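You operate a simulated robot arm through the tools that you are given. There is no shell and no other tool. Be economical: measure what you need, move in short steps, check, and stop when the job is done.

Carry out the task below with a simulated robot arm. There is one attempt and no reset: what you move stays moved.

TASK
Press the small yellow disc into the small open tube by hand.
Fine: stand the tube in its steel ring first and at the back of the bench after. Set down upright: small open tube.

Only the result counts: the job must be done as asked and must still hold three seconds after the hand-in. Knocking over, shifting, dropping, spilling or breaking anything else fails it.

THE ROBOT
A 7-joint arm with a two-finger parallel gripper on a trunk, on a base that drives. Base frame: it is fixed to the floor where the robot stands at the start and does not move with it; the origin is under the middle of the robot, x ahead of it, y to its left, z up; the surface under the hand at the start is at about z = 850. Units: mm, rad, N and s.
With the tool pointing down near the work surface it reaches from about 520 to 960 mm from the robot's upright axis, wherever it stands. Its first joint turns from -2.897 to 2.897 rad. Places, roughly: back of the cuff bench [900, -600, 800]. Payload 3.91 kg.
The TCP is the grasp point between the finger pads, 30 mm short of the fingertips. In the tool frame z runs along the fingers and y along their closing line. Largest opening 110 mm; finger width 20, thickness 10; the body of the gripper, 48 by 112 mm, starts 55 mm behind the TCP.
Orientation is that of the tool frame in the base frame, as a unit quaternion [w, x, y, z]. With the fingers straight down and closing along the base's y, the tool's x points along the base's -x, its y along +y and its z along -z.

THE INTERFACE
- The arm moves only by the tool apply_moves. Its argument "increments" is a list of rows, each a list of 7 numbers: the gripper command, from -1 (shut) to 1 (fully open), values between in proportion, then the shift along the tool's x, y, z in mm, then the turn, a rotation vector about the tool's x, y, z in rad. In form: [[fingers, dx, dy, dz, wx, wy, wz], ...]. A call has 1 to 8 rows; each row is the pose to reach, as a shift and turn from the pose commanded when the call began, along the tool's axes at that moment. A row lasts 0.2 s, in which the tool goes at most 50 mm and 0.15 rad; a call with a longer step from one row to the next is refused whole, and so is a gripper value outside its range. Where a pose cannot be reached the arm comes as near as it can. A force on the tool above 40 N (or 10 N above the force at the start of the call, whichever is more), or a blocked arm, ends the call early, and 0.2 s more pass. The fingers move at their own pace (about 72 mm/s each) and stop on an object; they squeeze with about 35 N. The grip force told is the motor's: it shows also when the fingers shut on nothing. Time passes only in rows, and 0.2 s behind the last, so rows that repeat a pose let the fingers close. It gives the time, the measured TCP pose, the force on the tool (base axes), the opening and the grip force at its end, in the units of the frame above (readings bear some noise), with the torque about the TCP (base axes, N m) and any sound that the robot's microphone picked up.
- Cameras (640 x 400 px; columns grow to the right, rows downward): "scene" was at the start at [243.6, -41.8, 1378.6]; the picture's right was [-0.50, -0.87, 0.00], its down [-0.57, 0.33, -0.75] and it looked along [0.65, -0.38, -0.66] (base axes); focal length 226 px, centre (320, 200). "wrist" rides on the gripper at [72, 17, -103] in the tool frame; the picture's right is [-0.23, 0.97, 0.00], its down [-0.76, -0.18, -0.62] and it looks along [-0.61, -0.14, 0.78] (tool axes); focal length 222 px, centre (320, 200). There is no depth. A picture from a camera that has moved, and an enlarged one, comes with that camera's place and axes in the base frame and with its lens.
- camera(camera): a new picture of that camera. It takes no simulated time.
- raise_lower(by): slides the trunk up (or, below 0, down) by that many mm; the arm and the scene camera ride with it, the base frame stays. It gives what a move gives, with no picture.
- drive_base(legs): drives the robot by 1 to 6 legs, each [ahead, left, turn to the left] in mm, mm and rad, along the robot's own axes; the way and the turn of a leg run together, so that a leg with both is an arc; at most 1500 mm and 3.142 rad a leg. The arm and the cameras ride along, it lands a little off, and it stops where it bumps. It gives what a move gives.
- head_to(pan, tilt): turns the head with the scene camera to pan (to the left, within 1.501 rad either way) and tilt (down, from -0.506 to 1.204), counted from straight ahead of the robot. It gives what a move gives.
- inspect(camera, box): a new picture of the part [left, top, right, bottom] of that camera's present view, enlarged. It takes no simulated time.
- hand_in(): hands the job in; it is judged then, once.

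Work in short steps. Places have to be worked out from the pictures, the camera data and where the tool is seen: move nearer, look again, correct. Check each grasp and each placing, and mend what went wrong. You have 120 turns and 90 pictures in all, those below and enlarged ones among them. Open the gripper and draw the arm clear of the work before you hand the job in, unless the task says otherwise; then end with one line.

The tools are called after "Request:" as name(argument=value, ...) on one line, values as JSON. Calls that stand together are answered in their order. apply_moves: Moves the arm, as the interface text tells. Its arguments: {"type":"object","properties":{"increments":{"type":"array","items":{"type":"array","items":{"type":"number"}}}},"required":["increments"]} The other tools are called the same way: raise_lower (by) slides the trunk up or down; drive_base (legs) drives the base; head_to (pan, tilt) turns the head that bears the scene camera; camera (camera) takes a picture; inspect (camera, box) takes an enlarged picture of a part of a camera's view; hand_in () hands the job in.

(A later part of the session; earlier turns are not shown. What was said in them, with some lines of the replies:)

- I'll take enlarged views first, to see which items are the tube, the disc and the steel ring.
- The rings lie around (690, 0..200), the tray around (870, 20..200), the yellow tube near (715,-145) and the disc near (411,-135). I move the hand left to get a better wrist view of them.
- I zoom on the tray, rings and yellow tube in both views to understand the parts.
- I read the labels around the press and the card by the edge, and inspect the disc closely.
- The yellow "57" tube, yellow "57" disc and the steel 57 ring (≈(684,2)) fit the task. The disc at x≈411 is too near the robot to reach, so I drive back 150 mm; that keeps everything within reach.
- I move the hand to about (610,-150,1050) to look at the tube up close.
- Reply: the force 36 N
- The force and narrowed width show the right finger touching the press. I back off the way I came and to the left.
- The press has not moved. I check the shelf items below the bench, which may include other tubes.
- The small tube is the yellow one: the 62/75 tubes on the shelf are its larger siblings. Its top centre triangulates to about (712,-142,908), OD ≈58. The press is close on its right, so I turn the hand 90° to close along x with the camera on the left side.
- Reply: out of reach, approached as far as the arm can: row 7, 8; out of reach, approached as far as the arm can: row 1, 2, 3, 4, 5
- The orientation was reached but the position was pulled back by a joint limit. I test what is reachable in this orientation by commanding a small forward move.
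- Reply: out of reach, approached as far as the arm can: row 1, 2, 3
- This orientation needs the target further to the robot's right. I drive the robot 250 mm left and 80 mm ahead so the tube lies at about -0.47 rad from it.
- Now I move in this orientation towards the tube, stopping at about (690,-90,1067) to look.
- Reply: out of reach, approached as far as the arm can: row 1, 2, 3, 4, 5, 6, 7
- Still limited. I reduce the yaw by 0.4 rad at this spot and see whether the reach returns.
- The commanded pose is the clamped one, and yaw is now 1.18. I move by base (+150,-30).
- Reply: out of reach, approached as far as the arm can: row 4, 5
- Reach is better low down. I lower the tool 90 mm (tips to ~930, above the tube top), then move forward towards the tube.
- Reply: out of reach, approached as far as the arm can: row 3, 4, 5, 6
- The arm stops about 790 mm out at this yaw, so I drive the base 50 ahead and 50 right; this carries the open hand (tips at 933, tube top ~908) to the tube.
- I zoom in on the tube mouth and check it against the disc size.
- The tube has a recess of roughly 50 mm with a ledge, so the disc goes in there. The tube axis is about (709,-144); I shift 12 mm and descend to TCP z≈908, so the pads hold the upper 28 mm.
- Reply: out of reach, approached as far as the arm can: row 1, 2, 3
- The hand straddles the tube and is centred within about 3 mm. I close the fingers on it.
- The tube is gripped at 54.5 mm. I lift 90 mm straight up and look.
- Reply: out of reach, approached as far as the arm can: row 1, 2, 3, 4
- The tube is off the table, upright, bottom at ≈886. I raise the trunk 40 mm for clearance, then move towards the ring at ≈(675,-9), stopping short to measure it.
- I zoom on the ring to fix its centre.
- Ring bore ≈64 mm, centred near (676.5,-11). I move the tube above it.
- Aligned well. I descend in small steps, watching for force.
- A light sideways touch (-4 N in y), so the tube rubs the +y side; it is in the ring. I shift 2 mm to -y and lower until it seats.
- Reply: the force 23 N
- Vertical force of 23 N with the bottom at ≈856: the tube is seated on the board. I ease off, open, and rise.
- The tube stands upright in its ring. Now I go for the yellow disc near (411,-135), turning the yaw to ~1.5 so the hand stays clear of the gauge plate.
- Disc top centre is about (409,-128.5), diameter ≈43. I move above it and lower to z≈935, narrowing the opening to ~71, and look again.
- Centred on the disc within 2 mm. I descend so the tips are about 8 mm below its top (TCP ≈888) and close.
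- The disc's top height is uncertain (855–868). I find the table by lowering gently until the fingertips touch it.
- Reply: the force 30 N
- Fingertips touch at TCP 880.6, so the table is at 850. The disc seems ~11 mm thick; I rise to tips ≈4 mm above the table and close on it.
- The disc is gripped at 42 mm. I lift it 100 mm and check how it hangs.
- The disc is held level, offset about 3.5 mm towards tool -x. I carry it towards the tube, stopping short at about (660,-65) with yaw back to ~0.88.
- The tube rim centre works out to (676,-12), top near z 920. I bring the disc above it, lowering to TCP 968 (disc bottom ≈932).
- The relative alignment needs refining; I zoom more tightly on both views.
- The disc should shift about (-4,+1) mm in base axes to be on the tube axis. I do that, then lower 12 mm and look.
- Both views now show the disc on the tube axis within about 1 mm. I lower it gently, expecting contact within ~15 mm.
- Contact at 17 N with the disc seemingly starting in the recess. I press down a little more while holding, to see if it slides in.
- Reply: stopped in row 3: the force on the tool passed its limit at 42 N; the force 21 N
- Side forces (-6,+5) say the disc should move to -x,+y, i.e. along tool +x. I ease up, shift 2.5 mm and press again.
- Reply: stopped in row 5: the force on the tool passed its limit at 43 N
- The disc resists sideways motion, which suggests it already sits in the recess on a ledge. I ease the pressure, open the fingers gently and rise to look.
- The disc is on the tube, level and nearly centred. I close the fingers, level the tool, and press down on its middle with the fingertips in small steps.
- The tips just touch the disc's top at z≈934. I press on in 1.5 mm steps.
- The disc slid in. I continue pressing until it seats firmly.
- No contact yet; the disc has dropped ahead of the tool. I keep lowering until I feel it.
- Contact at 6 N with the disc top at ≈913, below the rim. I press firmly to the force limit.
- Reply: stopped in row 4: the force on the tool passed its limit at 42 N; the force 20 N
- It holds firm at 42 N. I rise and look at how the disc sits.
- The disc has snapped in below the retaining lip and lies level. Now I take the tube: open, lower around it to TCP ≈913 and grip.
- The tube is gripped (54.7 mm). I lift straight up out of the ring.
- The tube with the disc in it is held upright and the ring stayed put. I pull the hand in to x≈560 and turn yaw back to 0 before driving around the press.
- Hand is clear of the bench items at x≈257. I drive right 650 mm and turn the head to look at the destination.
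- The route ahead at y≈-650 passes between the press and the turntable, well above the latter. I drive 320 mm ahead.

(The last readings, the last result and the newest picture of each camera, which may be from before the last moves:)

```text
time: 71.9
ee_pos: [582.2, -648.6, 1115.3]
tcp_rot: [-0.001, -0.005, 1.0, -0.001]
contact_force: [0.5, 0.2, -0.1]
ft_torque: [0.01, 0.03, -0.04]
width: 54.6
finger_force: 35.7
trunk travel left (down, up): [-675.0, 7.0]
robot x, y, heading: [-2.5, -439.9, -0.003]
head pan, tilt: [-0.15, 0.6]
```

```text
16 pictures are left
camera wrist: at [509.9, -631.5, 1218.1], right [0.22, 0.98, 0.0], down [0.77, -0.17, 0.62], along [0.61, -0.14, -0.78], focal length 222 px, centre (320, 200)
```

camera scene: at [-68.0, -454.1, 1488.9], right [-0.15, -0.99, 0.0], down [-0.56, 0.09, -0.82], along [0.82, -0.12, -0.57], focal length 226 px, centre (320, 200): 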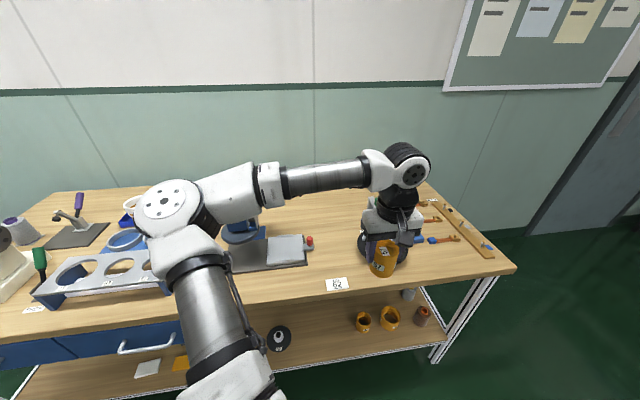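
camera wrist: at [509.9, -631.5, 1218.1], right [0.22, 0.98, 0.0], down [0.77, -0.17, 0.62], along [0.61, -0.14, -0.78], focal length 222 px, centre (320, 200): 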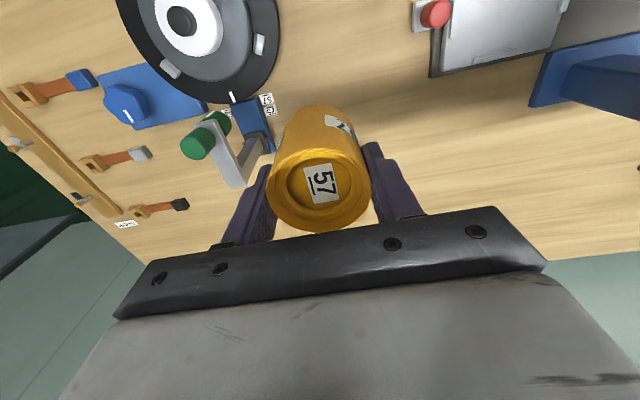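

The space behind is clear. I extend the arm toward (890,-605), lowering to z≈1035.

Request:
apply_moves(increments=[[-1, -44, 6, 10, 0, 0, 0], [-1, -88, 12, 20, 0, 0, 0], [-1, -132, 18, 30, 0, 0, 0], [-1, -176, 24, 40, 0, 0, 0], [-1, -220, 30, 50, 0, 0, 0], [-1, -264, 36, 65, 0, 0, 0], [-1, -308, 43, 80, 0, 0, 0], [-1, -308, 43, 80, 0, 0, 0]])

Request:
camera(camera="wrist")

Request:
camera(camera="scene")

```text
time: 73.7
ee_pos: [889.7, -602.1, 1033.1]
tcp_rot: [0.0, -0.005, 1.0, -0.001]
contact_force: [0.5, 1.0, -0.3]
ft_torque: [-0.02, 0.01, -0.02]
width: 54.6
finger_force: 35.2
trunk travel left (down, up): [-675.0, 7.0]
robot x, y, heading: [-10.5, -439.1, 0.001]
head pan, tilt: [-0.15, 0.6]
```

```text
15 pictures are left
camera wrist: at [817.8, -584.5, 1137.1], right [0.22, 0.98, 0.0], down [0.77, -0.17, 0.62], along [0.61, -0.14, -0.78], focal length 222 px, centre (320, 200)
```

wrist: 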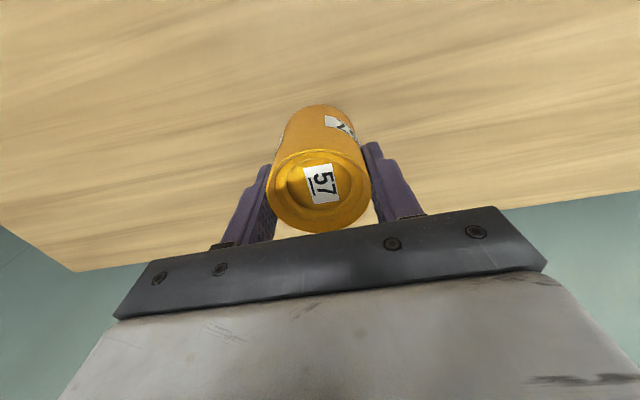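

```text
14 pictures are left
camera scene: at [256.2, -453.6, 1489.1], right [-0.15, -0.99, 0.0], down [-0.56, 0.08, -0.83], along [0.82, -0.12, -0.56], focal length 226 px, centre (320, 200)
```

scene: 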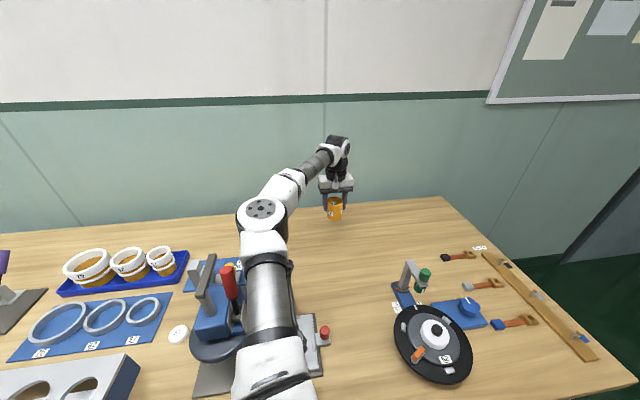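

The spot is clear bench, with the back edge at x≈1125. I lower the tube towards the table (contact expected at TCP ≈909).

Request:
apply_moves(increments=[[-1, -8, 0, 40, 0, 0, 0], [-1, -8, 0, 80, 0, 0, 0], [-1, -8, 0, 108, 0, 0, 0], [-1, -8, 0, 117, 0, 0, 0], [-1, -8, 0, 119, 0, 0, 0], [-1, -8, 0, 119, 0, 0, 0]])

```text
time: 75.1
ee_pos: [895.6, -601.4, 914.7]
tcp_rot: [-0.002, -0.006, 1.0, 0.0]
contact_force: [0.8, 0.6, -0.5]
ft_torque: [0.0, -0.02, -0.03]
width: 54.3
finger_force: 35.0
trunk travel left (down, up): [-675.0, 7.0]
robot x, y, heading: [-0.8, -440.6, -0.006]
head pan, tilt: [-0.15, 0.6]
```

Just above the table; I lower in 1.5 mm steps until it touches.

Request:
apply_moves(increments=[[-1, 0, 0, 1.5, 0, 0, 0], [-1, 0, 0, 3, 0, 0, 0], [-1, 0, 0, 4.5, 0, 0, 0], [-1, 0, 0, 6, 0, 0, 0]])

```text
time: 76.1
ee_pos: [895.1, -602.4, 910.3]
tcp_rot: [-0.001, -0.006, 1.0, -0.001]
contact_force: [-1.5, -0.1, 3.2]
ft_torque: [0.1, 0.01, 0.02]
width: 54.5
finger_force: 34.9
trunk travel left (down, up): [-675.0, 7.0]
robot x, y, heading: [-2.3, -442.7, -0.002]
head pan, tilt: [-0.15, 0.6]
```

Light contact (3 N) at 910, as expected. I press 1 mm more, open the fingers gently, and rise.

Request:
apply_moves(increments=[[-1, 0, 0, 0.8, 0, 0, 0], [0.2, 0, 0, 0.8, 0, 0, 0], [0.8, 0, 0, 0, 0, 0, 0], [0.8, 0, 0, 0, 0, 0, 0], [0.8, 0, 0, -45, 0, 0, 0], [0.8, 0, 0, -90, 0, 0, 0], [0.8, 0, 0, -130, 0, 0, 0]])

Request:
camera(camera="wrist")

Request:
inspect(camera="scene", box=[280, 160, 400, 260])

```text
time: 77.7
ee_pos: [896.9, -602.4, 1042.5]
tcp_rot: [-0.001, -0.007, 1.0, -0.001]
contact_force: [0.1, -0.7, -0.3]
ft_torque: [-0.01, -0.01, -0.02]
width: 99.1
finger_force: 0.2
trunk travel left (down, up): [-675.0, 7.0]
robot x, y, heading: [-2.2, -442.7, 0.003]
head pan, tilt: [-0.15, 0.6]
```

```text
13 pictures are left
camera wrist: at [824.9, -585.5, 1145.9], right [0.22, 0.98, 0.0], down [0.77, -0.17, 0.62], along [0.61, -0.14, -0.78], focal length 222 px, centre (320, 200)
```

wrist: 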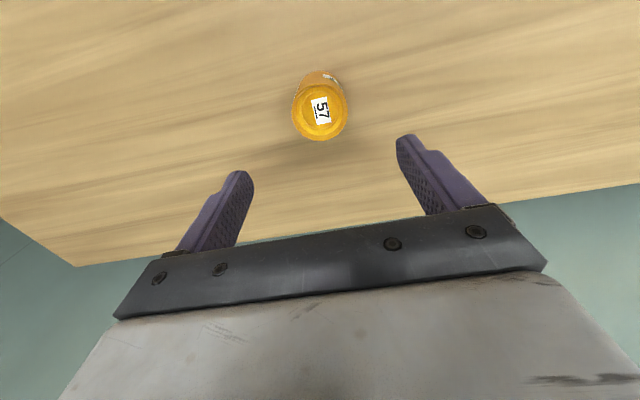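

```text
4.00 times, centred on (340, 210) of scene
camera zoom: at [255.9, -453.9, 1489.1], right [-0.15, -0.99, 0.0], down [-0.56, 0.08, -0.83], along [0.82, -0.12, -0.56], focal length 904 px, centre (240, 160)
```

zoom: 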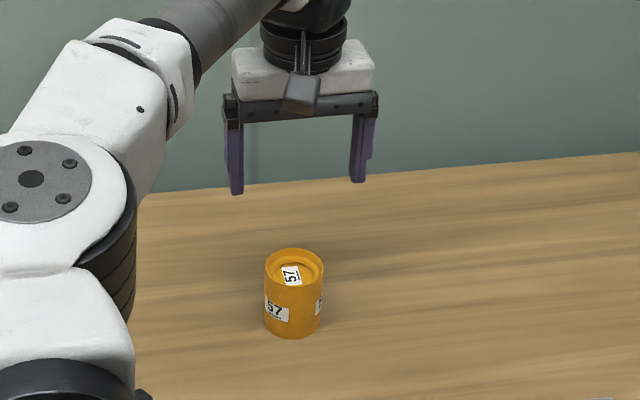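

The tube stands upright with the disc seated in it. I draw the arm back the way it came and up.

Request:
apply_moves(increments=[[0.8, 0, 0, -30, 0, 0, 0], [0.8, 40, -6, -50, 0, 0, 0], [0.8, 84, -12, -60, 0, 0, 0], [0.8, 128, -18, -65, 0, 0, 0], [0.8, 172, -24, -70, 0, 0, 0], [0.8, 216, -32, -70, 0, 0, 0], [0.8, 260, -40, -70, 0, 0, 0], [0.8, 260, -40, -70, 0, 0, 0]])

Request:
camera(camera="scene")

```text
time: 79.5
ee_pos: [638.4, -644.6, 1109.8]
tcp_rot: [-0.001, -0.007, 1.0, -0.001]
contact_force: [-0.2, 0.1, -0.2]
ft_torque: [0.01, 0.03, 0.01]
width: 98.9
finger_force: 0.0
trunk travel left (down, up): [-675.0, 7.0]
robot x, y, heading: [-3.0, -436.5, 0.0]
head pan, tilt: [-0.15, 0.6]
```

```text
11 pictures are left
camera scene: at [256.9, -453.8, 1488.9], right [-0.15, -0.99, 0.0], down [-0.56, 0.08, -0.82], along [0.82, -0.12, -0.57], focal length 226 px, centre (320, 200)
```

scene: 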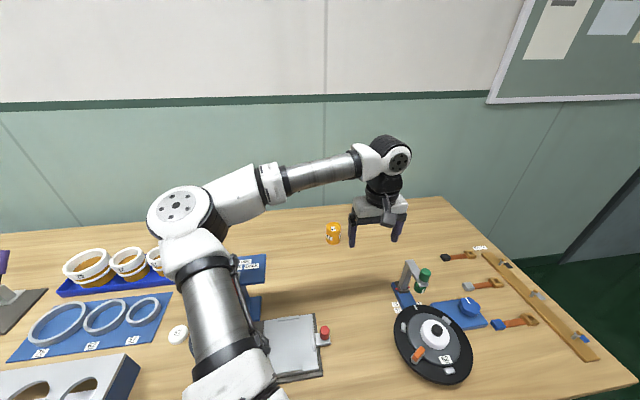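

Everything else is in place and the arm is clear, so I hand in.

Request:
hand_in()

```text
The job is handed in.
```

I pressed the yellow 57 disc by hand into the small 57 tube while it stood in its steel ring. The tube now stands upright, gripper released, at the back of the bench, at about (895, -602). One finger brushed the press early on, but the press did not move.
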